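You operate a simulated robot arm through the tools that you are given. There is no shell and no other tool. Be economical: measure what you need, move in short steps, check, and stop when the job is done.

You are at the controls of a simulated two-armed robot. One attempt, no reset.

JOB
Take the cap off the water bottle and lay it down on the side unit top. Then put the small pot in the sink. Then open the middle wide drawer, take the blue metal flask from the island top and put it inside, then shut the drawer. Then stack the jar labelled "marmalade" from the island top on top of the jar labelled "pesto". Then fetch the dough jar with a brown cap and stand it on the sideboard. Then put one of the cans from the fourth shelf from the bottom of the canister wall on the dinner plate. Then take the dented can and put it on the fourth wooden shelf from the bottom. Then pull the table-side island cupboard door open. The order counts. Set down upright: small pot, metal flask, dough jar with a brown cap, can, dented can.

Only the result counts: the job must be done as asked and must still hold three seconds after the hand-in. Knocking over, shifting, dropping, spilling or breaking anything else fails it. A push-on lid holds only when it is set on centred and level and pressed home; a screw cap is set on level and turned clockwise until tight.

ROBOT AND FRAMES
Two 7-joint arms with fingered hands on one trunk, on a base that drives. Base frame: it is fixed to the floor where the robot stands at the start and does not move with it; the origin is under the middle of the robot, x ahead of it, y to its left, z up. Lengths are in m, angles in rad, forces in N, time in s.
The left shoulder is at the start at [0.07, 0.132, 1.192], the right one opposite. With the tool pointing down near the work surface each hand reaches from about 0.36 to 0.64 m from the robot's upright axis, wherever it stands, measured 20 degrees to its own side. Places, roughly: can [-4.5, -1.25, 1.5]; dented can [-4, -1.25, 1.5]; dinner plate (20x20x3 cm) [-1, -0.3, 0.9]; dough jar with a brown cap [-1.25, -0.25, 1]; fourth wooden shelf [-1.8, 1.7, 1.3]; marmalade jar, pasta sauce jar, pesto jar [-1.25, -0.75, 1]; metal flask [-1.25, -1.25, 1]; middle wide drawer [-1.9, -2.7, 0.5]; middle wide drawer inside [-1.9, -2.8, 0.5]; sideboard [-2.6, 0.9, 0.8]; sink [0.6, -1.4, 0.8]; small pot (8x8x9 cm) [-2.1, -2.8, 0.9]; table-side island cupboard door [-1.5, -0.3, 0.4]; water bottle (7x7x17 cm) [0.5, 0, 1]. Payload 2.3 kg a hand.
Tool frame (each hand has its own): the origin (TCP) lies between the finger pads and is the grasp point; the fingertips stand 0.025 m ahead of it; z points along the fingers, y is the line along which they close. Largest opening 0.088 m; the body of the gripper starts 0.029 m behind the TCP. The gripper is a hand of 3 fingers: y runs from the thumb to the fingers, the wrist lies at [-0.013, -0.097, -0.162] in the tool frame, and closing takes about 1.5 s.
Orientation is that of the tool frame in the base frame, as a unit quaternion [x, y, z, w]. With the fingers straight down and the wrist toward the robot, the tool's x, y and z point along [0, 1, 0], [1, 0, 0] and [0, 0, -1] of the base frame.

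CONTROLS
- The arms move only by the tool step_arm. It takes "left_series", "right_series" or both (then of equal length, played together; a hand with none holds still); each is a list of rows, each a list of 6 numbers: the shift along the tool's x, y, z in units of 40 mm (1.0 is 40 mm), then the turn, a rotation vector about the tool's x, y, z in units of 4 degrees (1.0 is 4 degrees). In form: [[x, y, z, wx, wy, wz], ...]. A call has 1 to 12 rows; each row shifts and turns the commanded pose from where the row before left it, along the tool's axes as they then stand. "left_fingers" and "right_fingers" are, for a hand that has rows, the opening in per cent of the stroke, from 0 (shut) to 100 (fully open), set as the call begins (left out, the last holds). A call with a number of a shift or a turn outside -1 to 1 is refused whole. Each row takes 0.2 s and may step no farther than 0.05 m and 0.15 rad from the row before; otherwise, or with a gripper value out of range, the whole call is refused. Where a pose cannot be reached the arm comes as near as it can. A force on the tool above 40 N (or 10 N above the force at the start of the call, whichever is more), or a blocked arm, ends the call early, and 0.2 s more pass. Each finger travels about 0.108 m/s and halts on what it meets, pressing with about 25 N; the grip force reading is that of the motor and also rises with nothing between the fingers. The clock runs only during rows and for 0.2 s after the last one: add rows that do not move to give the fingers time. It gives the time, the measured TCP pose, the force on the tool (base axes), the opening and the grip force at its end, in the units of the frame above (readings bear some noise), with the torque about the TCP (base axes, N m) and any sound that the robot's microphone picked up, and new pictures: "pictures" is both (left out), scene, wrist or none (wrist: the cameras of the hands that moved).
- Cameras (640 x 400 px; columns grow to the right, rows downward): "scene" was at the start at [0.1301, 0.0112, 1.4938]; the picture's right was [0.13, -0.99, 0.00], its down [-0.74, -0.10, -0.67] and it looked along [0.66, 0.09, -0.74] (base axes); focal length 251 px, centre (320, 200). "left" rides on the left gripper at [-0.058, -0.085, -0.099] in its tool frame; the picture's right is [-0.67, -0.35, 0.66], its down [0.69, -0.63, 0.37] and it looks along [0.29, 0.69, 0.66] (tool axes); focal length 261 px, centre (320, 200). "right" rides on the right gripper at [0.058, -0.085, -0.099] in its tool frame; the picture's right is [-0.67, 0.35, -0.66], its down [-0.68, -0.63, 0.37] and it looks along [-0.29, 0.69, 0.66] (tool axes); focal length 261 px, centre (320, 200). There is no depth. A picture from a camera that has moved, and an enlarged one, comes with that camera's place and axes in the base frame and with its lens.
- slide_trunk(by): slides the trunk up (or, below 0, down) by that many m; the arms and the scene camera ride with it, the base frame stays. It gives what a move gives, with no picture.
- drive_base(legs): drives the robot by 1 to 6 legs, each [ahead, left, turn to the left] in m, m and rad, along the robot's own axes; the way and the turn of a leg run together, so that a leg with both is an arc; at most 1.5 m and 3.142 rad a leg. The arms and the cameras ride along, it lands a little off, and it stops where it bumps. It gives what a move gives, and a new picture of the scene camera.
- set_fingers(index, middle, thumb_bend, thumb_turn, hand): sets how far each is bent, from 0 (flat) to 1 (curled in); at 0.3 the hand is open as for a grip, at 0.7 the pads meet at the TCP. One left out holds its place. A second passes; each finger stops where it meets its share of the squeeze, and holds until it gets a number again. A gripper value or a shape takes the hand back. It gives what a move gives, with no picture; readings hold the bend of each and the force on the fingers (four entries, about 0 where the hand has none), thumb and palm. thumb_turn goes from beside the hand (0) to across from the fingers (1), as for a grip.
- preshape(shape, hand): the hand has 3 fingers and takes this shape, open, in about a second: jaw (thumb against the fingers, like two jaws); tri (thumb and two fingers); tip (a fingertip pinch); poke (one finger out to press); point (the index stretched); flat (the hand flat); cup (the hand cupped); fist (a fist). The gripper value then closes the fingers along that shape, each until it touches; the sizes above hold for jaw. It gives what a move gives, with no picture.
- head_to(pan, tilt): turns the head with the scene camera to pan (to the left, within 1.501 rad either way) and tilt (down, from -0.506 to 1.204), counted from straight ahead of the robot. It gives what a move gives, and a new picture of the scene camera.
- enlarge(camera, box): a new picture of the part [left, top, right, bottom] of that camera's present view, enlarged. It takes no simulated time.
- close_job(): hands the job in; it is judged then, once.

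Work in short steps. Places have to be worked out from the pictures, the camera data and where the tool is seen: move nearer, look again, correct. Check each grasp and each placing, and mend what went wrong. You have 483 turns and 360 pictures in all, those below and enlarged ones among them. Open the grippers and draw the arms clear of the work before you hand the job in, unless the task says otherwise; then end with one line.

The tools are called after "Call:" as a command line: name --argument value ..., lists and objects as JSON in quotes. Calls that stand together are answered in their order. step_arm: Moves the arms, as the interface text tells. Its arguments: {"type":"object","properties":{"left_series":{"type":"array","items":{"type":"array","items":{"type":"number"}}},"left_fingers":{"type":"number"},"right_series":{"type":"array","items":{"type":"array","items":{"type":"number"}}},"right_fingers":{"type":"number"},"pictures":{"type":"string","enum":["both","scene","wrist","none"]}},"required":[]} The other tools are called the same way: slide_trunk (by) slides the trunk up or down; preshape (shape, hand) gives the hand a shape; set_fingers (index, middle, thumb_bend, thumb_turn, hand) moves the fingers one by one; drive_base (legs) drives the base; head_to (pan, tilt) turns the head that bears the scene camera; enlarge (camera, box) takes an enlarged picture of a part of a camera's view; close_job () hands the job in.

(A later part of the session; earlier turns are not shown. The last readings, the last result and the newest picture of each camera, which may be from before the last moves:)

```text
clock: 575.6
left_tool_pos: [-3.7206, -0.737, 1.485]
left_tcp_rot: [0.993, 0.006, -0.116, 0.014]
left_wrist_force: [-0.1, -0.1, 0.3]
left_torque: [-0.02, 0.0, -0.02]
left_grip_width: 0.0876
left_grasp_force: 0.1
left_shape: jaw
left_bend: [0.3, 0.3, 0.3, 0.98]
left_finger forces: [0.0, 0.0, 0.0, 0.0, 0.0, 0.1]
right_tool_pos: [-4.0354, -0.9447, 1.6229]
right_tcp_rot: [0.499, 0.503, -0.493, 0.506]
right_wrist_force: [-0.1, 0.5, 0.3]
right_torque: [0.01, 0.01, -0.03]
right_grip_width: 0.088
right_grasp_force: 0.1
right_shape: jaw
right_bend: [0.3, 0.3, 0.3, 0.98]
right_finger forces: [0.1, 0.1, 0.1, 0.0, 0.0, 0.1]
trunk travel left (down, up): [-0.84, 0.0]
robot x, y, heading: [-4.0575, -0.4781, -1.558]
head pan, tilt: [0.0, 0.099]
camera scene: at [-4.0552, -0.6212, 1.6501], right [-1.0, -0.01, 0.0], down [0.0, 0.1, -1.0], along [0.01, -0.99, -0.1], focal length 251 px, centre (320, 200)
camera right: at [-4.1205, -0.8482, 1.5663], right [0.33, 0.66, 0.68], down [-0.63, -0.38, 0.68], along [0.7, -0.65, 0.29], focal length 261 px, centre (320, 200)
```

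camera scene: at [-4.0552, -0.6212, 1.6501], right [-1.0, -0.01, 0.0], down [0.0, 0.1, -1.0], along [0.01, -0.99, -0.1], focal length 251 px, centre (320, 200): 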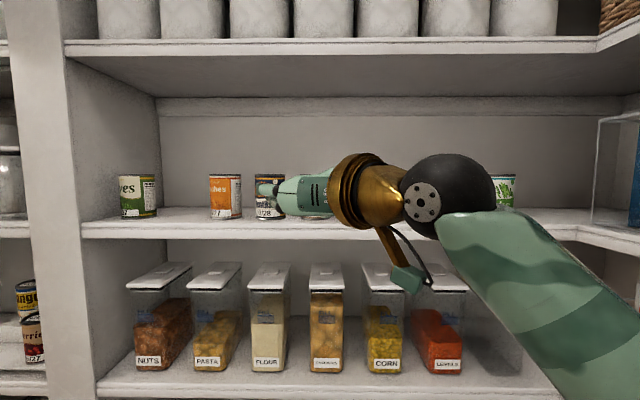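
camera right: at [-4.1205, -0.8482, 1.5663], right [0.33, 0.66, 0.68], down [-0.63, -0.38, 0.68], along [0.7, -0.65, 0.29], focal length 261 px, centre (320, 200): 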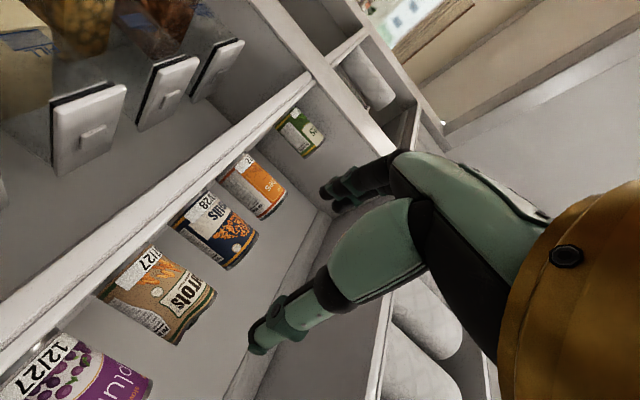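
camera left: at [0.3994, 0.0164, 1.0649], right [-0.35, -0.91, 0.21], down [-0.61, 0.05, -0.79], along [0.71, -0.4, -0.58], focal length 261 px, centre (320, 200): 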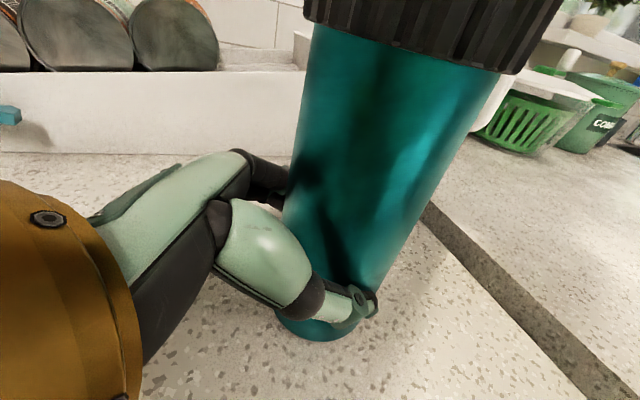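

Aligned with the dented carrots can. Drive in 0.15 and check alignment.

Call:
drive_base --legs '[[0.15, 0, 0]]'

Call:
step_arm --right_series '[[0, 0, 0.5, 0, 0, 0], [0, 0, 0.4, 0, 0, 0], [0, 0, 0, 0, 0, 0]]'

```text
clock: 577.0
left_tool_pos: [-3.7204, -0.8831, 1.4864]
left_tcp_rot: [0.993, 0.007, -0.117, 0.016]
left_wrist_force: [0.9, -0.4, -0.2]
left_torque: [-0.03, -0.01, -0.03]
left_grip_width: 0.0878
left_grasp_force: 0.0
left_shape: jaw
left_bend: [0.3, 0.3, 0.3, 0.98]
left_finger forces: [0.0, 0.0, 0.0, 0.0, 0.1, 0.1]
right_tool_pos: [-4.0342, -1.0901, 1.625]
right_tcp_rot: [0.498, 0.501, -0.493, 0.508]
right_wrist_force: [0.3, 0.9, 0.0]
right_torque: [0.0, -0.01, -0.04]
right_grip_width: 0.0877
right_grasp_force: 0.0
right_shape: jaw
right_bend: [0.3, 0.3, 0.3, 0.98]
right_finger forces: [0.0, 0.0, 0.1, 0.0, 0.0, 0.0]
trunk travel left (down, up): [-0.84, 0.0]
robot x, y, heading: [-4.059, -0.6316, -1.553]
head pan, tilt: [0.0, 0.099]
camera scene: at [-4.0541, -0.7664, 1.6506], right [-1.0, -0.01, 0.0], down [0.0, 0.1, -1.0], along [0.01, -1.0, -0.1], focal length 251 px, centre (320, 200)
```

scene: 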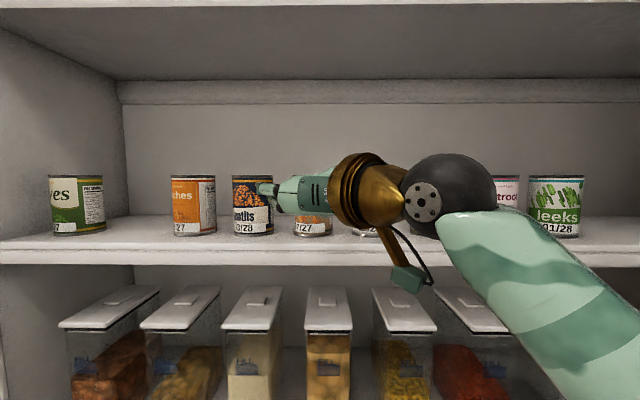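

```text
clock: 577.8
left_tool_pos: [-3.7196, -0.888, 1.4861]
left_tcp_rot: [0.993, 0.007, -0.116, 0.014]
left_wrist_force: [-0.2, -0.4, -0.4]
left_torque: [0.0, -0.01, 0.03]
left_grip_width: 0.0877
left_grasp_force: 0.1
left_shape: jaw
left_bend: [0.3, 0.3, 0.3, 0.98]
left_finger forces: [0.0, 0.0, 0.1, 0.0, 0.0, 0.0]
right_tool_pos: [-4.0342, -1.1202, 1.6126]
right_tcp_rot: [0.499, 0.501, -0.492, 0.507]
right_wrist_force: [-0.9, -0.1, 0.2]
right_torque: [-0.02, 0.04, -0.01]
right_grip_width: 0.0882
right_grasp_force: 0.1
right_shape: jaw
right_bend: [0.3, 0.3, 0.3, 0.98]
right_finger forces: [0.0, 0.1, 0.1, 0.0, 0.1, 0.1]
right hand out of reach, approached as far as the arm can: row 1, 2
trunk travel left (down, up): [-0.84, 0.0]
robot x, y, heading: [-4.0568, -0.6338, -1.551]
head pan, tilt: [0.0, 0.099]
camera scene: at [-4.0543, -0.7713, 1.6501], right [-1.0, -0.01, 0.0], down [0.0, 0.1, -1.0], along [0.01, -0.99, -0.1], focal length 251 px, centre (320, 200)
camera right: at [-4.12, -1.0236, 1.5554], right [0.33, 0.66, 0.68], down [-0.63, -0.38, 0.68], along [0.7, -0.65, 0.29], focal length 261 px, centre (320, 200)
```

scene: 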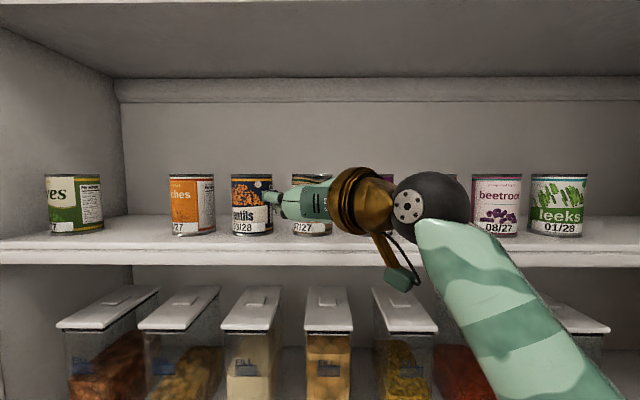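
right: 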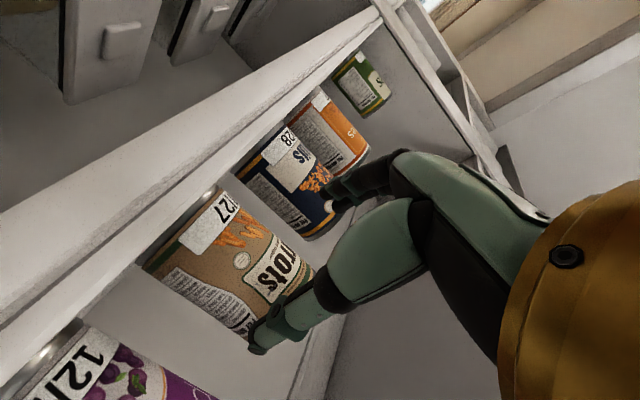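

Aligned. Drive in another 0.085 and close.

Call:
drive_base --legs '[[0.085, 0, 0]]'

Call:
step_arm --right_series '[[0, 0, 0, 0, 0, 0]]' --pictures "both"

```text
clock: 578.9
left_tool_pos: [-3.7179, -0.9673, 1.4868]
left_tcp_rot: [0.993, 0.008, -0.118, 0.016]
left_wrist_force: [-0.5, 0.1, 0.3]
left_torque: [-0.02, -0.01, 0.01]
left_grip_width: 0.0879
left_grasp_force: 0.1
left_shape: jaw
left_bend: [0.3, 0.3, 0.3, 0.98]
left_finger forces: [0.0, 0.0, 0.0, 0.0, 0.1, 0.0]
right_tool_pos: [-4.0311, -1.2, 1.6145]
right_tcp_rot: [0.498, 0.501, -0.493, 0.508]
right_wrist_force: [-0.5, 0.3, -0.2]
right_torque: [0.02, -0.02, -0.01]
right_grip_width: 0.0881
right_grasp_force: 0.1
right_shape: jaw
right_bend: [0.3, 0.3, 0.3, 0.98]
right_finger forces: [0.1, 0.1, 0.1, 0.0, 0.1, 0.0]
trunk travel left (down, up): [-0.84, 0.0]
robot x, y, heading: [-4.0538, -0.7171, -1.554]
head pan, tilt: [0.0, 0.099]
camera scene: at [-4.0525, -0.8511, 1.6507], right [-1.0, -0.02, 0.0], down [0.0, 0.09, -1.0], along [0.01, -1.0, -0.1], focal length 251 px, centre (320, 200)
```

scene: 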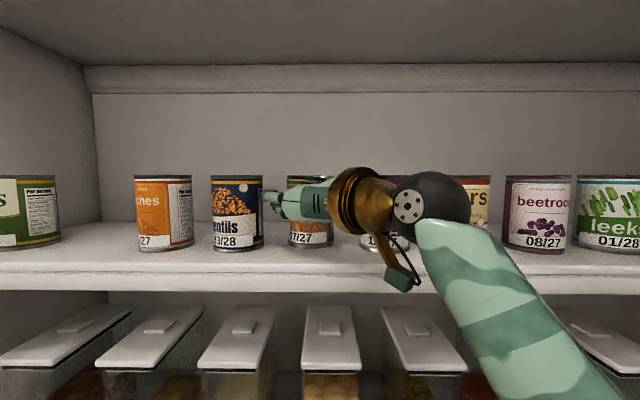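

```text
clock: 579.3
left_tool_pos: [-3.7185, -0.9757, 1.4849]
left_tcp_rot: [0.993, 0.007, -0.116, 0.014]
left_wrist_force: [0.3, -0.6, 0.3]
left_torque: [0.03, 0.03, 0.02]
left_grip_width: 0.0874
left_grasp_force: 0.1
left_shape: jaw
left_bend: [0.3, 0.3, 0.3, 0.98]
left_finger forces: [0.0, 0.0, 0.0, 0.0, 0.0, 0.0]
right_tool_pos: [-4.0335, -1.2081, 1.6118]
right_tcp_rot: [0.499, 0.502, -0.492, 0.507]
right_wrist_force: [-0.2, -0.2, -0.4]
right_torque: [-0.02, 0.0, -0.01]
right_grip_width: 0.088
right_grasp_force: 0.0
right_shape: jaw
right_bend: [0.3, 0.3, 0.3, 0.98]
right_finger forces: [0.0, 0.1, 0.0, 0.0, 0.0, 0.0]
trunk travel left (down, up): [-0.84, 0.0]
robot x, y, heading: [-4.0556, -0.7132, -1.556]
head pan, tilt: [0.0, 0.099]
camera scene: at [-4.053, -0.8594, 1.6499], right [-1.0, -0.01, 0.0], down [0.0, 0.1, -0.99], along [0.01, -0.99, -0.1], focal length 251 px, centre (320, 200)
camera right: at [-4.1188, -1.1116, 1.5548], right [0.33, 0.66, 0.68], down [-0.63, -0.38, 0.68], along [0.7, -0.65, 0.29], focal length 261 px, centre (320, 200)
```

scene: 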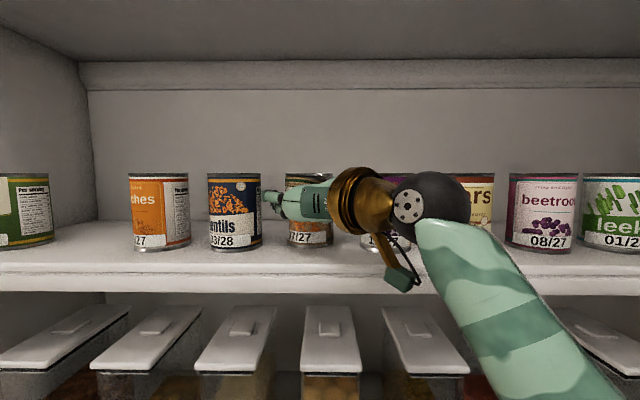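
right: 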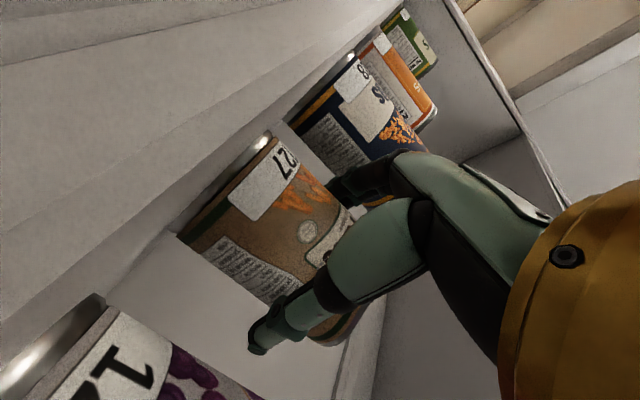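

Close on the can.

Call:
step_arm --right_series '[[0, 0, 0.15, 0, 0, 0], [0, 0, 0, 0, 0, 0], [0, 0, 0, 0, 0, 0], [0, 0, 0, 0, 0, 0], [0, 0, 0, 0, 0, 0], [0, 0, 0, 0, 0, 0], [0, 0, 0, 0, 0, 0]]' --right_fingers 0 --pictures "wrist"

Call:
step_arm --right_series '[[-0.2, 0, -0.4, 0, 0, 0], [-0.3, 0, -0.4, 0, 0, 0], [-0.3, 0, -0.4, 0, 0, 0], [-0.3, 0, -0.3, 0, 0, 0], [0, 0, 0, 0, 0, 0]]' --pictures "both"

```text
clock: 580.9
left_tool_pos: [-3.7181, -0.9695, 1.4849]
left_tcp_rot: [0.993, 0.009, -0.117, 0.015]
left_wrist_force: [-1.2, -0.4, 0.7]
left_torque: [0.01, 0.05, -0.03]
left_grip_width: 0.0878
left_grasp_force: 0.1
left_shape: jaw
left_bend: [0.3, 0.3, 0.3, 0.98]
left_finger forces: [0.0, 0.0, 0.0, 0.1, 0.1, 0.0]
right_tool_pos: [-4.0329, -1.2083, 1.6095]
right_tcp_rot: [0.498, 0.502, -0.492, 0.508]
right_wrist_force: [0.5, 1.5, 6.8]
right_torque: [-0.09, -0.14, 0.05]
right_grip_width: 0.0642
right_grasp_force: 24.8
right_shape: jaw
right_bend: [0.28, 0.37, 0.53, 1.0]
right_finger forces: [15.0, 8.2, 0.0, 0.0, 23.2, 0.0]
right hand out of reach, approached as far as the arm can: row 1
trunk travel left (down, up): [-0.84, 0.0]
robot x, y, heading: [-4.0596, -0.7162, -1.552]
head pan, tilt: [0.0, 0.099]
camera right: at [-4.119, -1.1108, 1.552], right [0.33, 0.66, 0.67], down [-0.63, -0.38, 0.68], along [0.7, -0.65, 0.29], focal length 261 px, centre (320, 200)
```

right: 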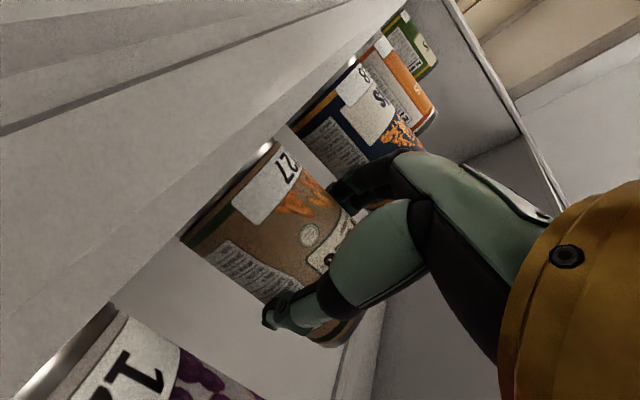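

```text
clock: 582.1
left_tool_pos: [-3.718, -0.9746, 1.485]
left_tcp_rot: [0.993, 0.008, -0.118, 0.013]
left_wrist_force: [-0.1, 1.2, -0.1]
left_torque: [0.0, -0.01, 0.0]
left_grip_width: 0.0877
left_grasp_force: 0.1
left_shape: jaw
left_bend: [0.3, 0.3, 0.3, 0.98]
left_finger forces: [0.0, 0.0, 0.0, 0.0, 0.1, 0.0]
right_tool_pos: [-4.0356, -1.1507, 1.6491]
right_tcp_rot: [0.5, 0.502, -0.491, 0.507]
right_wrist_force: [-0.5, 0.1, -3.2]
right_torque: [0.08, 0.02, -0.01]
right_grip_width: 0.0638
right_grasp_force: 25.0
right_shape: jaw
right_bend: [0.28, 0.37, 0.53, 0.98]
right_finger forces: [15.0, 7.9, 0.1, 0.1, 23.0, 0.0]
right hand out of reach, approached as far as the arm can: row 4
trunk travel left (down, up): [-0.84, 0.0]
robot x, y, heading: [-4.0596, -0.7175, -1.554]
head pan, tilt: [0.0, 0.099]
camera scene: at [-4.0529, -0.8592, 1.6499], right [-1.0, -0.02, 0.0], down [0.0, 0.1, -0.99], along [0.01, -0.99, -0.1], focal length 251 px, centre (320, 200)
camera right: at [-4.1215, -1.0544, 1.5918], right [0.33, 0.66, 0.68], down [-0.63, -0.38, 0.68], along [0.7, -0.65, 0.29], focal length 261 px, centre (320, 200)
```

scene: 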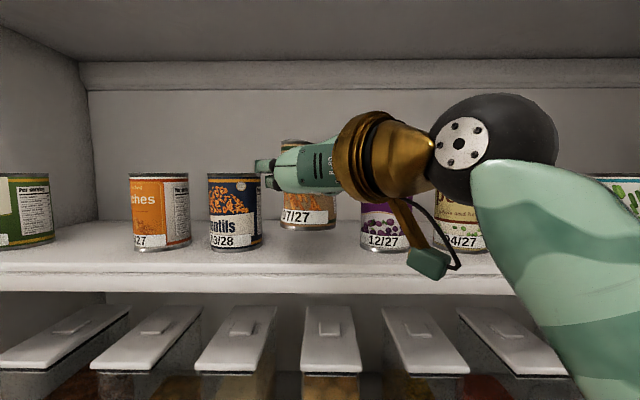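
right: 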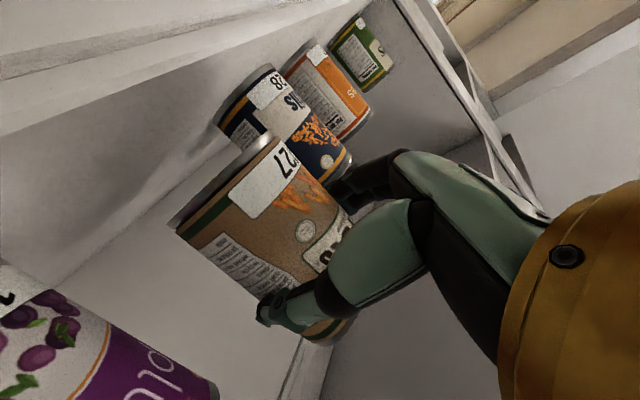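

Lifted; neighbours undisturbed. Back out, lower trunk, retract and exit the pantry.

Call:
drive_base --legs '[[-0.22, 0, 0]]'

Call:
slide_trunk --by -0.3

Call:
step_arm --right_series '[[0.8, 0, -0.3, 0, 0, 0], [0.8, 0, -0.3, 0, 0, 0], [0.6, 0, -0.3, 0, 0, 0], [0, 0, -0.5, 0, 0, 0], [0, 0, -0.5, 0, 0, 0], [0, 0, 0, 0, 0, 0]]' --pictures "none"

Call:
drive_base --legs '[[0, 0, 0.45], [0.605, 0.989, 0], [0.426, 0.849, 0]]'

```text
clock: 583.8
left_tool_pos: [-3.7219, -0.7651, 1.4841]
left_tcp_rot: [0.993, 0.009, -0.118, 0.011]
left_wrist_force: [0.0, -0.8, 0.8]
left_torque: [-0.01, -0.01, 0.0]
left_grip_width: 0.0876
left_grasp_force: 0.0
left_shape: jaw
left_bend: [0.3, 0.3, 0.3, 0.98]
left_finger forces: [0.0, 0.0, 0.0, 0.0, 0.0, 0.0]
right_tool_pos: [-4.0377, -0.9407, 1.6463]
right_tcp_rot: [0.5, 0.504, -0.49, 0.506]
right_wrist_force: [0.0, -1.1, -4.5]
right_torque: [0.09, 0.0, -0.03]
right_grip_width: 0.0639
right_grasp_force: 25.2
right_shape: jaw
right_bend: [0.28, 0.37, 0.53, 0.98]
right_finger forces: [15.0, 7.9, 0.0, 0.0, 23.0, 0.0]
trunk travel left (down, up): [-0.84, 0.0]
robot x, y, heading: [-4.0648, -0.4988, -1.553]
head pan, tilt: [0.0, 0.099]
camera scene: at [-4.0559, -0.6493, 1.6493], right [-1.0, -0.02, 0.0], down [0.0, 0.1, -0.99], along [0.02, -0.99, -0.1], focal length 251 px, centre (320, 200)
```

scene: 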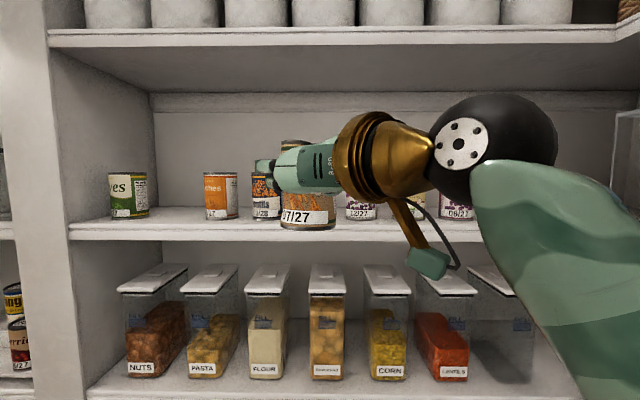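

```text
clock: 586.8
left_tool_pos: [-3.7214, -0.7574, 1.1854]
left_tcp_rot: [0.993, 0.009, -0.118, 0.014]
left_wrist_force: [0.4, 0.7, 0.2]
left_torque: [0.02, 0.01, 0.04]
left_grip_width: 0.0878
left_grasp_force: 0.0
left_shape: jaw
left_bend: [0.3, 0.3, 0.3, 0.98]
left_finger forces: [0.0, 0.0, 0.0, 0.1, 0.0, 0.0]
right_tool_pos: [-4.0389, -0.9338, 1.3492]
right_tcp_rot: [0.5, 0.502, -0.491, 0.507]
right_wrist_force: [-0.8, 0.3, -3.8]
right_torque: [0.06, 0.02, -0.02]
right_grip_width: 0.0638
right_grasp_force: 25.3
right_shape: jaw
right_bend: [0.28, 0.37, 0.53, 0.98]
right_finger forces: [14.9, 7.9, 0.0, 0.1, 22.8, 0.0]
trunk travel left (down, up): [-0.54, 0.3]
robot x, y, heading: [-4.0623, -0.5023, -1.557]
head pan, tilt: [0.0, 0.099]
```

```text
clock: 588.2
left_tool_pos: [-3.721, -0.7578, 1.1856]
left_tcp_rot: [0.993, 0.008, -0.117, 0.014]
left_wrist_force: [-0.5, -0.1, -0.1]
left_torque: [0.03, -0.04, 0.01]
left_grip_width: 0.0877
left_grasp_force: 0.2
left_shape: jaw
left_bend: [0.3, 0.3, 0.3, 0.98]
left_finger forces: [0.1, 0.1, 0.1, 0.0, 0.0, 0.1]
right_tool_pos: [-4.0385, -0.8588, 1.2619]
right_tcp_rot: [0.499, 0.503, -0.491, 0.507]
right_wrist_force: [-0.5, 0.7, -2.9]
right_torque: [0.11, -0.02, 0.0]
right_grip_width: 0.0637
right_grasp_force: 26.0
right_shape: jaw
right_bend: [0.28, 0.38, 0.54, 0.97]
right_finger forces: [14.9, 7.6, 0.0, 0.0, 22.5, 0.1]
trunk travel left (down, up): [-0.54, 0.3]
robot x, y, heading: [-4.0613, -0.5006, -1.555]
head pan, tilt: [0.0, 0.099]
```

```text
clock: 599.9
left_tool_pos: [-1.5553, -0.7145, 1.1857]
left_tcp_rot: [0.969, 0.219, -0.111, 0.038]
left_wrist_force: [0.1, -0.1, 0.1]
left_torque: [0.01, 0.01, 0.02]
left_grip_width: 0.0878
left_grasp_force: 0.0
left_shape: jaw
left_bend: [0.3, 0.3, 0.3, 0.98]
left_finger forces: [0.0, 0.0, 0.1, 0.0, 0.1, 0.0]
right_tool_pos: [-1.8011, -0.9373, 1.262]
right_tcp_rot: [0.381, 0.597, -0.373, 0.6]
right_wrist_force: [-0.5, -0.4, -3.0]
right_torque: [0.05, 0.03, -0.01]
right_grip_width: 0.0634
right_grasp_force: 25.6
right_shape: jaw
right_bend: [0.28, 0.38, 0.54, 0.97]
right_finger forces: [14.8, 7.6, 0.1, 0.1, 22.5, 0.1]
trunk travel left (down, up): [-0.54, 0.3]
robot x, y, heading: [-1.9678, -0.6197, -1.125]
head pan, tilt: [0.0, 0.099]
camera scene: at [-1.9057, -0.7483, 1.35], right [-0.9, -0.43, 0.0], down [-0.04, 0.09, -0.99], along [0.43, -0.9, -0.1], focal length 251 px, centre (320, 200)
```

scene: 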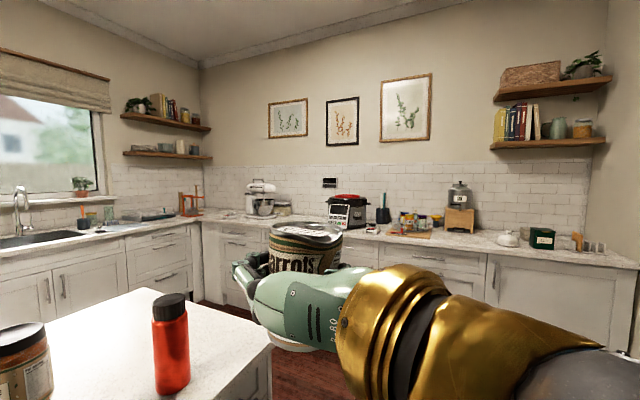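

Out of the pantry. Move north and turn to face the wooden shelf.

Call:
drive_base --legs '[[-0.95, 0.5, 0], [0, 0, 1.35], [0, 0, 1.345]]'

Call:
head_to --pan 0.0 --tilt 0.2

```text
clock: 612.0
left_tool_pos: [-2.2441, 0.7136, 1.1866]
left_tcp_rot: [0.006, 0.993, 0.012, 0.117]
left_wrist_force: [-0.4, -0.4, 0.2]
left_torque: [-0.02, 0.0, 0.01]
left_grip_width: 0.0877
left_grasp_force: 0.1
left_shape: jaw
left_bend: [0.3, 0.3, 0.3, 0.98]
left_finger forces: [0.0, 0.0, 0.1, 0.0, 0.0, 0.0]
right_tool_pos: [-1.9255, 0.8049, 1.2628]
right_tcp_rot: [-0.495, 0.507, 0.499, 0.498]
right_wrist_force: [-0.1, 0.2, -3.9]
right_torque: [-0.07, 0.0, 0.01]
right_grip_width: 0.0631
right_grasp_force: 25.6
right_shape: jaw
right_bend: [0.28, 0.38, 0.54, 0.97]
right_finger forces: [14.6, 7.5, 0.0, 0.0, 21.9, 0.0]
trunk travel left (down, up): [-0.54, 0.3]
robot x, y, heading: [-1.9121, 0.4512, 1.558]
head pan, tilt: [0.0, 0.099]
camera scene: at [-1.9103, 0.5898, 1.35], right [1.0, -0.01, 0.0], down [0.0, -0.1, -0.99], along [0.01, 0.99, -0.1], focal length 251 px, centre (320, 200)
```

scene: 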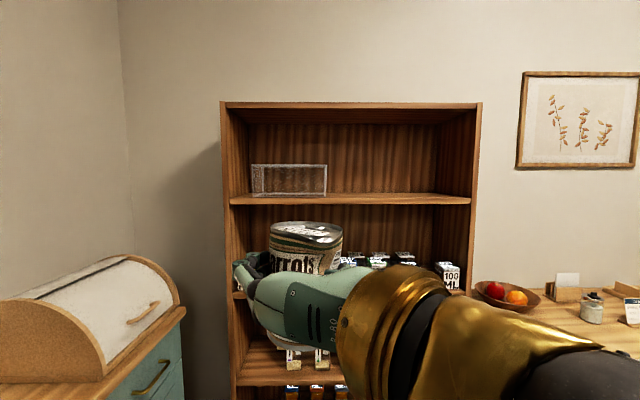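

```text
clock: 612.6
left_tool_pos: [-2.244, 0.7145, 1.1858]
left_tcp_rot: [0.006, 0.993, 0.013, 0.116]
left_wrist_force: [-0.6, -0.1, 0.0]
left_torque: [-0.01, 0.0, -0.01]
left_grip_width: 0.0875
left_grasp_force: 0.0
left_shape: jaw
left_bend: [0.3, 0.3, 0.3, 0.98]
left_finger forces: [0.1, 0.0, 0.0, 0.0, 0.1, 0.0]
right_tool_pos: [-1.9256, 0.8054, 1.2628]
right_tcp_rot: [-0.495, 0.506, 0.499, 0.499]
right_wrist_force: [0.2, -0.7, -3.1]
right_torque: [-0.04, -0.03, 0.03]
right_grip_width: 0.0634
right_grasp_force: 25.2
right_shape: jaw
right_bend: [0.28, 0.38, 0.54, 0.97]
right_finger forces: [14.6, 7.5, 0.0, 0.0, 21.9, 0.0]
trunk travel left (down, up): [-0.54, 0.3]
robot x, y, heading: [-1.9128, 0.4462, 1.558]
head pan, tilt: [0.0, 0.201]
camera scene: at [-1.9104, 0.5909, 1.3406], right [1.0, -0.01, 0.0], down [0.0, -0.2, -0.98], along [0.01, 0.98, -0.2], focal length 251 px, centre (320, 200)
```

scene: 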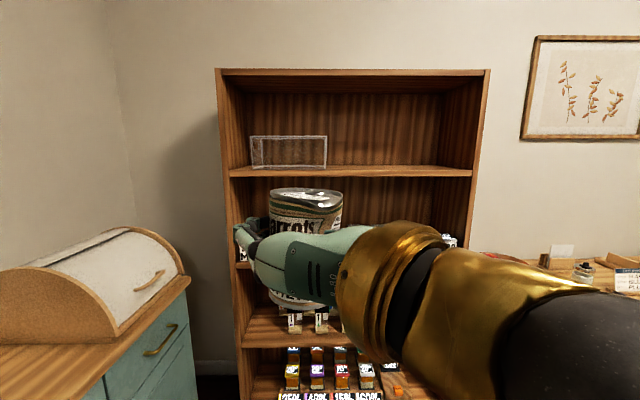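

The 4th shelf (with the clear bin on its left) has a free right half. Strafe right 0.24, raise the trunk and measure the shelf.

Call:
drive_base --legs '[[0.15, -0.24, 0]]'

Call:
slide_trunk --by 0.2

Call:
head_to --pan 0.0 --tilt 0.3

```text
clock: 614.6
left_tool_pos: [-2.006, 0.8595, 1.1859]
left_tcp_rot: [0.004, 0.993, 0.013, 0.118]
left_wrist_force: [0.3, 0.7, 0.1]
left_torque: [-0.01, 0.02, 0.0]
left_grip_width: 0.0877
left_grasp_force: 0.1
left_shape: jaw
left_bend: [0.3, 0.3, 0.3, 0.98]
left_finger forces: [0.0, 0.0, 0.0, 0.1, 0.0, 0.0]
right_tool_pos: [-1.6872, 0.9537, 1.263]
right_tcp_rot: [-0.497, 0.504, 0.501, 0.498]
right_wrist_force: [-0.3, 0.4, -2.3]
right_torque: [-0.05, -0.02, -0.01]
right_grip_width: 0.0635
right_grasp_force: 24.3
right_shape: jaw
right_bend: [0.28, 0.38, 0.54, 0.97]
right_finger forces: [14.6, 7.4, 0.0, 0.0, 21.9, 0.0]
trunk travel left (down, up): [-0.54, 0.3]
robot x, y, heading: [-1.6721, 0.5983, 1.564]
head pan, tilt: [0.0, 0.201]
camera scene: at [-1.6711, 0.7391, 1.3407], right [1.0, -0.01, 0.0], down [0.0, -0.2, -0.98], along [0.01, 0.98, -0.2], focal length 251 px, centre (320, 200)
```

scene: 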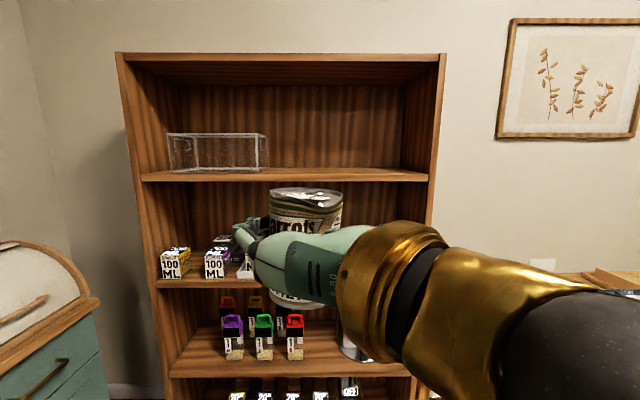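

```text
clock: 616.8
left_tool_pos: [-2.0054, 0.8613, 1.3849]
left_tcp_rot: [0.005, 0.993, 0.012, 0.118]
left_wrist_force: [-0.3, -0.3, -0.6]
left_torque: [0.02, -0.03, -0.01]
left_grip_width: 0.0877
left_grasp_force: 0.0
left_shape: jaw
left_bend: [0.3, 0.3, 0.3, 0.98]
left_finger forces: [0.0, 0.0, 0.0, 0.0, 0.0, 0.0]
right_tool_pos: [-1.6862, 0.9545, 1.4621]
right_tcp_rot: [-0.496, 0.505, 0.501, 0.498]
right_wrist_force: [-0.5, -0.6, -4.0]
right_torque: [-0.07, 0.01, -0.01]
right_grip_width: 0.0637
right_grasp_force: 25.5
right_shape: jaw
right_bend: [0.28, 0.38, 0.54, 0.97]
right_finger forces: [14.6, 7.5, 0.0, 0.0, 21.9, 0.0]
trunk travel left (down, up): [-0.74, 0.1]
robot x, y, heading: [-1.6739, 0.5951, 1.559]
head pan, tilt: [0.0, 0.201]
```

```text
clock: 617.5
left_tool_pos: [-2.0047, 0.8601, 1.3859]
left_tcp_rot: [0.003, 0.993, 0.011, 0.118]
left_wrist_force: [0.7, -1.1, 0.1]
left_torque: [-0.03, -0.01, -0.03]
left_grip_width: 0.0876
left_grasp_force: 0.0
left_shape: jaw
left_bend: [0.3, 0.3, 0.3, 0.98]
left_finger forces: [0.1, 0.1, 0.1, 0.1, 0.1, 0.0]
right_tool_pos: [-1.6853, 0.9534, 1.4626]
right_tcp_rot: [-0.496, 0.506, 0.5, 0.497]
right_wrist_force: [0.1, -0.4, -3.5]
right_torque: [-0.06, 0.02, 0.03]
right_grip_width: 0.0632
right_grasp_force: 25.0
right_shape: jaw
right_bend: [0.28, 0.38, 0.54, 0.97]
right_finger forces: [14.6, 7.6, 0.0, 0.0, 21.9, 0.0]
trunk travel left (down, up): [-0.74, 0.1]
robot x, y, heading: [-1.6712, 0.5989, 1.559]
head pan, tilt: [0.0, 0.3]
camera scene: at [-1.6701, 0.74, 1.5313], right [1.0, -0.01, 0.0], down [0.0, -0.3, -0.96], along [0.01, 0.96, -0.3], focal length 251 px, centre (320, 200)
```

scene: 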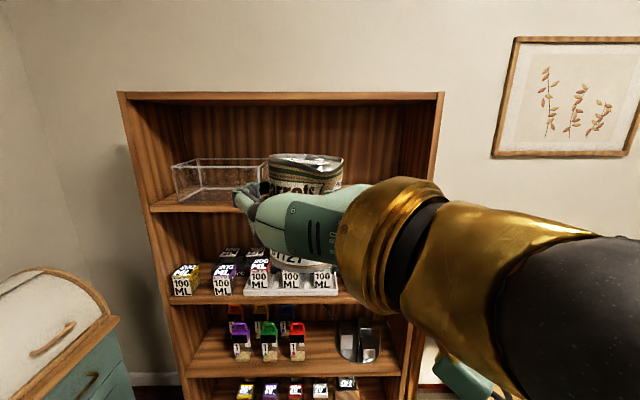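

Shelf front y≈1.52, z≈1.27. Lower trunk 0.1, drive ahead 0.3, extend the arm.

Call:
slide_trunk --by -0.08

Call:
drive_base --legs '[[0.3, 0, 0.01]]'

Call:
step_arm --right_series '[[0, 0, 0.8, 0, 0, 0], [0, 0, 0.8, 0, 0, 0], [0, 0, 0.8, 0, 0, 0], [0, 0, 0.8, 0, 0, 0], [0, 0, 0, 0, 0, 0]]'

```text
clock: 618.6
left_tool_pos: [-2.0045, 0.8606, 1.3044]
left_tcp_rot: [0.003, 0.993, 0.012, 0.118]
left_wrist_force: [0.2, 0.1, -1.0]
left_torque: [-0.02, -0.01, 0.02]
left_grip_width: 0.0876
left_grasp_force: 0.1
left_shape: jaw
left_bend: [0.3, 0.3, 0.3, 0.98]
left_finger forces: [0.0, 0.1, 0.0, 0.1, 0.0, 0.0]
right_tool_pos: [-1.6854, 0.9546, 1.3821]
right_tcp_rot: [-0.497, 0.505, 0.502, 0.497]
right_wrist_force: [0.4, -0.6, -3.7]
right_torque: [-0.06, -0.03, 0.01]
right_grip_width: 0.0635
right_grasp_force: 25.8
right_shape: jaw
right_bend: [0.28, 0.38, 0.54, 0.97]
right_finger forces: [14.7, 7.5, 0.0, 0.1, 21.8, 0.1]
trunk travel left (down, up): [-0.66, 0.18]
robot x, y, heading: [-1.6738, 0.5959, 1.562]
head pan, tilt: [0.0, 0.3]
```

```text
clock: 620.6
left_tool_pos: [-2.0053, 1.1503, 1.3062]
left_tcp_rot: [-0.001, 0.993, 0.014, 0.118]
left_wrist_force: [0.2, 0.1, 0.3]
left_torque: [0.04, -0.02, -0.03]
left_grip_width: 0.0876
left_grasp_force: 0.3
left_shape: jaw
left_bend: [0.3, 0.3, 0.3, 0.98]
left_finger forces: [0.0, 0.0, 0.1, 0.0, 0.0, 0.1]
right_tool_pos: [-1.6877, 1.247, 1.3828]
right_tcp_rot: [-0.498, 0.502, 0.503, 0.496]
right_wrist_force: [0.8, -0.4, -3.5]
right_torque: [-0.05, 0.02, 0.0]
right_grip_width: 0.0634
right_grasp_force: 24.6
right_shape: jaw
right_bend: [0.28, 0.38, 0.54, 0.97]
right_finger forces: [14.5, 7.5, 0.1, 0.0, 21.9, 0.0]
trunk travel left (down, up): [-0.66, 0.18]
robot x, y, heading: [-1.6699, 0.8907, 1.571]
head pan, tilt: [0.0, 0.3]
camera scene: at [-1.67, 1.0324, 1.4516], right [1.0, 0.0, 0.0], down [0.0, -0.29, -0.96], along [0.0, 0.96, -0.29], focal length 251 px, centre (320, 200)
```

scene: 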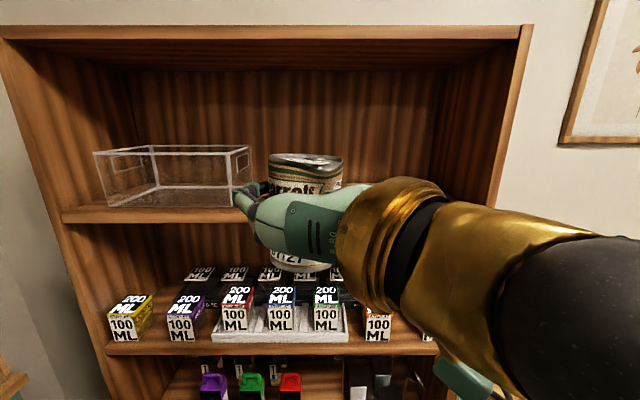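

```text
clock: 621.9
left_tool_pos: [-2.0063, 1.1528, 1.3043]
left_tcp_rot: [0.0, 0.993, 0.013, 0.117]
left_wrist_force: [0.3, 0.0, 0.1]
left_torque: [0.0, -0.03, -0.02]
left_grip_width: 0.0877
left_grasp_force: 0.1
left_shape: jaw
left_bend: [0.3, 0.3, 0.3, 0.98]
left_finger forces: [0.0, 0.0, 0.1, 0.0, 0.0, 0.1]
right_tool_pos: [-1.6881, 1.3761, 1.3827]
right_tcp_rot: [-0.498, 0.504, 0.503, 0.495]
right_wrist_force: [-0.6, -0.3, -2.8]
right_torque: [-0.1, 0.02, -0.01]
right_grip_width: 0.0633
right_grasp_force: 25.0
right_shape: jaw
right_bend: [0.28, 0.38, 0.54, 0.97]
right_finger forces: [14.6, 7.6, 0.1, 0.0, 22.3, 0.1]
trunk travel left (down, up): [-0.66, 0.18]
robot x, y, heading: [-1.6721, 0.8913, 1.571]
head pan, tilt: [0.0, 0.3]
camera scene: at [-1.6699, 1.0344, 1.4513], right [1.0, 0.0, 0.0], down [0.0, -0.3, -0.96], along [0.0, 0.96, -0.3], focal length 251 px, centre (320, 200)
camera right: at [-1.6027, 1.2747, 1.3253], right [-0.34, -0.65, 0.68], down [0.64, 0.37, 0.68], along [-0.69, 0.66, 0.29], focal length 261 px, centre (320, 200)
```

scene: 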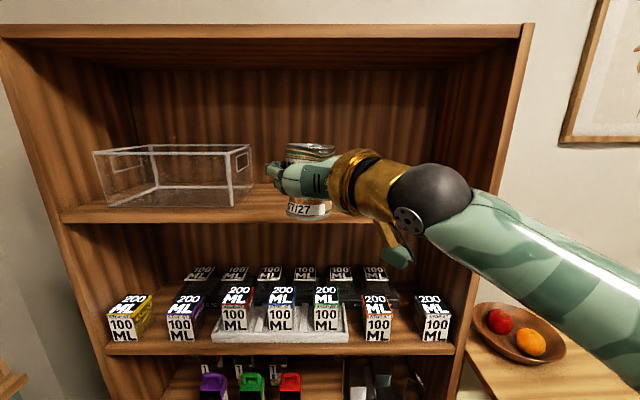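
right: 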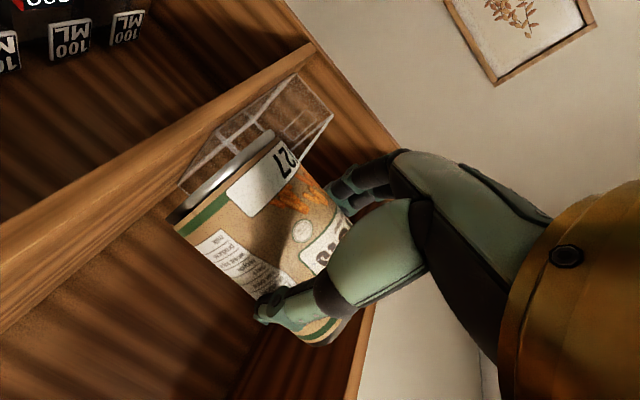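

Drive 0.15 ahead and extend 0.075 over the shelf.

Call:
drive_base --legs '[[0.15, 0, 0]]'

Call:
step_arm --right_series '[[0, 0, 0.6, 0, 0, 0], [0, 0, 0.6, 0, 0, 0], [0, 0, 0.6, 0, 0, 0], [0, 0, 0, 0, 0, 0]]'

```text
clock: 623.2
left_tool_pos: [-2.0067, 1.2969, 1.3058]
left_tcp_rot: [-0.002, 0.993, 0.014, 0.117]
left_wrist_force: [-0.2, 0.8, 0.2]
left_torque: [0.0, -0.03, 0.0]
left_grip_width: 0.088
left_grasp_force: 0.1
left_shape: jaw
left_bend: [0.3, 0.3, 0.3, 0.98]
left_finger forces: [0.1, 0.0, 0.1, 0.0, 0.0, 0.0]
right_tool_pos: [-1.6896, 1.5197, 1.3835]
right_tcp_rot: [-0.5, 0.502, 0.504, 0.495]
right_wrist_force: [-0.4, -0.4, -2.6]
right_torque: [-0.09, -0.02, 0.0]
right_grip_width: 0.0635
right_grasp_force: 24.9
right_shape: jaw
right_bend: [0.28, 0.38, 0.54, 0.97]
right_finger forces: [14.7, 7.7, 0.0, 0.1, 22.2, 0.1]
trunk travel left (down, up): [-0.66, 0.18]
robot x, y, heading: [-1.6756, 1.0406, 1.577]
head pan, tilt: [0.0, 0.3]
camera scene: at [-1.6708, 1.1795, 1.4517], right [1.0, 0.0, 0.0], down [0.0, -0.29, -0.96], along [0.0, 0.96, -0.29], focal length 251 px, centre (320, 200)
```

scene: 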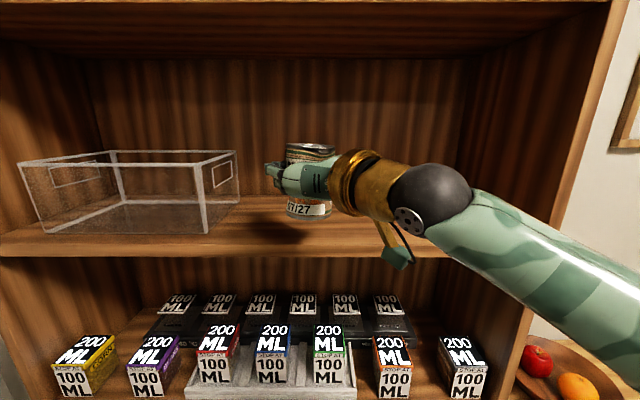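

```text
clock: 624.2
left_tool_pos: [-2.0074, 1.2995, 1.3054]
left_tcp_rot: [-0.003, 0.993, 0.013, 0.116]
left_wrist_force: [-0.1, 0.8, 0.2]
left_torque: [-0.01, -0.04, 0.03]
left_grip_width: 0.0876
left_grasp_force: 0.1
left_shape: jaw
left_bend: [0.3, 0.3, 0.3, 0.98]
left_finger forces: [0.1, 0.0, 0.0, 0.0, 0.0, 0.0]
right_tool_pos: [-1.6911, 1.5822, 1.3829]
right_tcp_rot: [-0.5, 0.502, 0.504, 0.494]
right_wrist_force: [0.4, 0.6, -3.3]
right_torque: [-0.08, 0.0, -0.01]
right_grip_width: 0.0634
right_grasp_force: 24.6
right_shape: jaw
right_bend: [0.28, 0.38, 0.54, 0.97]
right_finger forces: [14.7, 7.6, 0.0, 0.1, 22.2, 0.0]
right hand out of reach, approached as far as the arm can: row 3
trunk travel left (down, up): [-0.66, 0.18]
robot x, y, heading: [-1.6743, 1.038, 1.575]
head pan, tilt: [0.0, 0.3]
camera scene: at [-1.67, 1.1825, 1.4513], right [1.0, 0.0, 0.0], down [0.0, -0.3, -0.96], along [0.0, 0.96, -0.3], focal length 251 px, centre (320, 200)
camera right: at [-1.6053, 1.4833, 1.3249], right [-0.33, -0.66, 0.68], down [0.63, 0.37, 0.68], along [-0.7, 0.66, 0.29], focal length 261 px, centre (320, 200)
```

scene: 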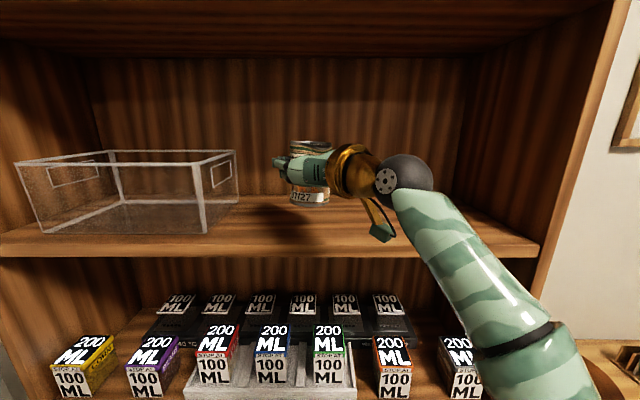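
right: 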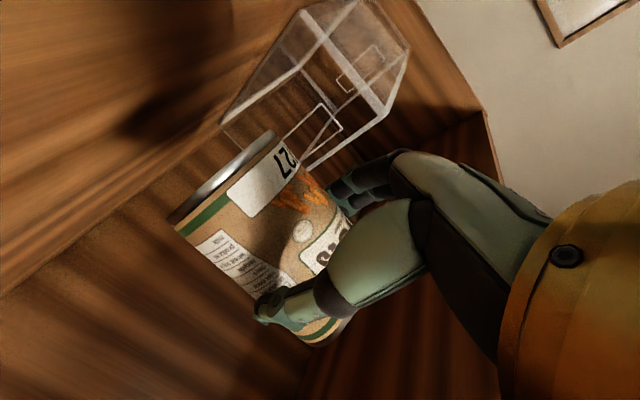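

Move in 2 cm more, lower by trunk 0.04, then arm steps to contact.

Call:
drive_base --legs '[[0.022, 0, 0]]'

Call:
slide_trunk --by -0.035

Call:
step_arm --right_series '[[0.1, 0, 0, 0, 0, 0], [0.1, 0, 0, 0, 0, 0], [0.1, 0, 0, 0, 0, 0], [0.08, 0, 0, 0, 0, 0], [0.08, 0, 0, 0, 0, 0], [0.08, 0, 0, 0, 0, 0], [0, 0, 0, 0, 0, 0]]' --pictures "scene"

```text
clock: 625.0
left_tool_pos: [-2.0066, 1.3157, 1.3058]
left_tcp_rot: [-0.002, 0.993, 0.016, 0.118]
left_wrist_force: [0.2, 0.4, 0.2]
left_torque: [0.02, -0.01, 0.03]
left_grip_width: 0.0876
left_grasp_force: 0.1
left_shape: jaw
left_bend: [0.3, 0.3, 0.3, 0.98]
left_finger forces: [0.0, 0.0, 0.1, 0.0, 0.1, 0.0]
right_tool_pos: [-1.6916, 1.6007, 1.3849]
right_tcp_rot: [-0.498, 0.501, 0.505, 0.496]
right_wrist_force: [-0.4, -0.9, -2.6]
right_torque: [-0.1, 0.0, -0.05]
right_grip_width: 0.0634
right_grasp_force: 25.5
right_shape: jaw
right_bend: [0.28, 0.38, 0.54, 0.97]
right_finger forces: [14.8, 7.6, 0.0, 0.0, 22.2, 0.1]
trunk travel left (down, up): [-0.66, 0.18]
robot x, y, heading: [-1.6735, 1.0608, 1.577]
head pan, tilt: [0.0, 0.3]
camera scene: at [-1.6708, 1.1995, 1.4519], right [1.0, 0.0, 0.0], down [0.0, -0.29, -0.96], along [0.0, 0.96, -0.29], focal length 251 px, centre (320, 200)
```

scene: 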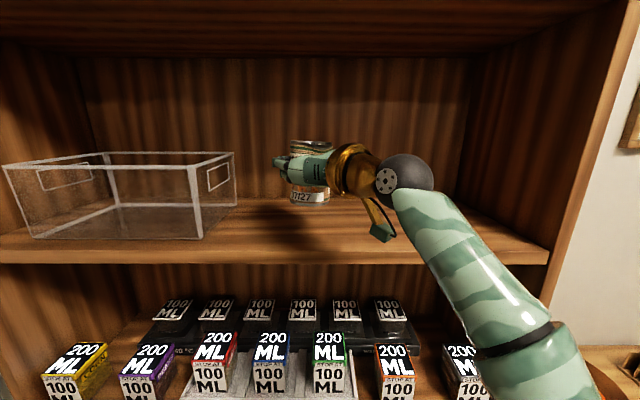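

```text
clock: 625.8
left_tool_pos: [-2.0062, 1.3219, 1.2711]
left_tcp_rot: [-0.002, 0.993, 0.014, 0.118]
left_wrist_force: [1.2, 0.1, 0.6]
left_torque: [-0.02, 0.0, 0.01]
left_grip_width: 0.0877
left_grasp_force: 0.1
left_shape: jaw
left_bend: [0.3, 0.3, 0.3, 0.98]
left_finger forces: [0.1, 0.0, 0.0, 0.1, 0.1, 0.0]
right_tool_pos: [-1.6912, 1.6068, 1.347]
right_tcp_rot: [-0.5, 0.502, 0.503, 0.495]
right_wrist_force: [-0.1, -0.2, -3.5]
right_torque: [-0.06, 0.01, -0.01]
right_grip_width: 0.0636
right_grasp_force: 24.9
right_shape: jaw
right_bend: [0.28, 0.38, 0.54, 0.97]
right_finger forces: [14.7, 7.6, 0.0, 0.0, 22.2, 0.1]
trunk travel left (down, up): [-0.625, 0.215]
robot x, y, heading: [-1.6708, 1.0613, 1.575]
head pan, tilt: [0.0, 0.3]
```

```text
clock: 627.4
left_tool_pos: [-2.0071, 1.3207, 1.2693]
left_tcp_rot: [-0.001, 0.993, 0.013, 0.118]
left_wrist_force: [-0.5, 0.1, -0.3]
left_torque: [0.01, 0.02, -0.01]
left_grip_width: 0.0879
left_grasp_force: 0.1
left_shape: jaw
left_bend: [0.3, 0.3, 0.3, 0.98]
left_finger forces: [0.1, 0.1, 0.1, 0.0, 0.1, 0.1]
right_tool_pos: [-1.6908, 1.606, 1.3249]
right_tcp_rot: [-0.499, 0.502, 0.504, 0.494]
right_wrist_force: [1.0, -0.7, -3.4]
right_torque: [-0.08, -0.02, 0.0]
right_grip_width: 0.0635
right_grasp_force: 24.9
right_shape: jaw
right_bend: [0.28, 0.38, 0.54, 0.97]
right_finger forces: [14.7, 7.6, 0.1, 0.0, 22.2, 0.0]
trunk travel left (down, up): [-0.625, 0.215]
robot x, y, heading: [-1.6748, 1.0624, 1.573]
head pan, tilt: [0.0, 0.3]
camera scene: at [-1.6709, 1.2052, 1.4162], right [1.0, 0.0, 0.0], down [0.0, -0.3, -0.95], along [0.0, 0.95, -0.3], focal length 251 px, centre (320, 200)
```

scene: 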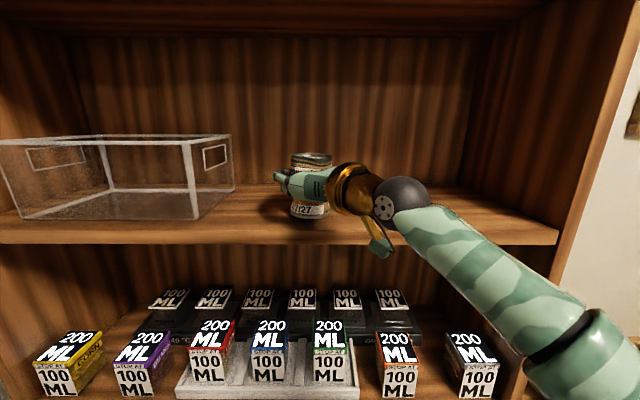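

Still no contact; continue in small steps.

Call:
step_arm --right_series '[[0.08, 0, 0, 0, 0, 0], [0.08, 0, 0, 0, 0, 0], [0.08, 0, 0, 0, 0, 0], [0.08, 0, 0, 0, 0, 0], [0.08, 0, 0, 0, 0, 0], [0.08, 0, 0, 0, 0, 0], [0, 0, 0, 0, 0, 0]]' --pictures "scene"

```text
clock: 629.0
left_tool_pos: [-2.0064, 1.3171, 1.2717]
left_tcp_rot: [-0.001, 0.993, 0.015, 0.117]
left_wrist_force: [-0.2, -0.2, -0.3]
left_torque: [-0.03, 0.0, 0.03]
left_grip_width: 0.0877
left_grasp_force: 0.1
left_shape: jaw
left_bend: [0.3, 0.3, 0.3, 0.98]
left_finger forces: [0.1, 0.1, 0.0, 0.0, 0.1, 0.0]
right_tool_pos: [-1.69, 1.6011, 1.3108]
right_tcp_rot: [-0.496, 0.501, 0.507, 0.495]
right_wrist_force: [0.3, 5.2, 24.3]
right_torque: [0.38, 0.37, 0.06]
right_grip_width: 0.0647
right_grasp_force: 24.9
right_shape: jaw
right_bend: [0.28, 0.37, 0.53, 1.0]
right_finger forces: [15.3, 8.2, 0.1, 0.0, 23.3, 0.0]
trunk travel left (down, up): [-0.625, 0.215]
robot x, y, heading: [-1.6717, 1.0614, 1.576]
head pan, tilt: [0.0, 0.3]
camera scene: at [-1.6702, 1.2, 1.4169], right [1.0, 0.0, 0.0], down [0.0, -0.29, -0.96], along [0.0, 0.96, -0.29], focal length 251 px, centre (320, 200)
```

scene: 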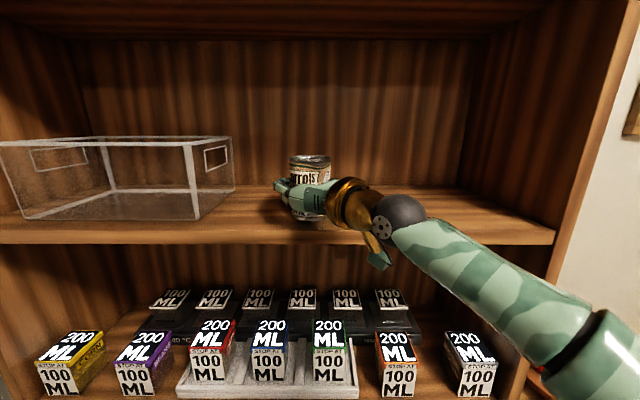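

Contact with the shelf. Ease up and release.

Call:
step_arm --right_series '[[-0.15, 0, 0, 0, 0, 0], [0, 0, 0, 0, 0, 0], [0, 0, 0, 0, 0, 0]]' --pictures "none"

```text
clock: 629.8
left_tool_pos: [-2.0065, 1.3176, 1.2715]
left_tcp_rot: [-0.002, 0.993, 0.015, 0.117]
left_wrist_force: [-0.1, 0.4, 0.0]
left_torque: [-0.01, 0.0, -0.04]
left_grip_width: 0.0876
left_grasp_force: 0.1
left_shape: jaw
left_bend: [0.3, 0.3, 0.3, 0.98]
left_finger forces: [0.0, 0.0, 0.0, 0.1, 0.0, 0.1]
right_tool_pos: [-1.6908, 1.6026, 1.3148]
right_tcp_rot: [-0.499, 0.501, 0.505, 0.495]
right_wrist_force: [0.3, -1.5, 10.6]
right_torque: [0.16, 0.05, 0.0]
right_grip_width: 0.0643
right_grasp_force: 25.3
right_shape: jaw
right_bend: [0.28, 0.37, 0.53, 1.0]
right_finger forces: [14.6, 7.9, 0.0, 0.0, 23.6, 0.1]
trunk travel left (down, up): [-0.625, 0.215]
robot x, y, heading: [-1.6692, 1.0564, 1.572]
head pan, tilt: [0.0, 0.3]
```

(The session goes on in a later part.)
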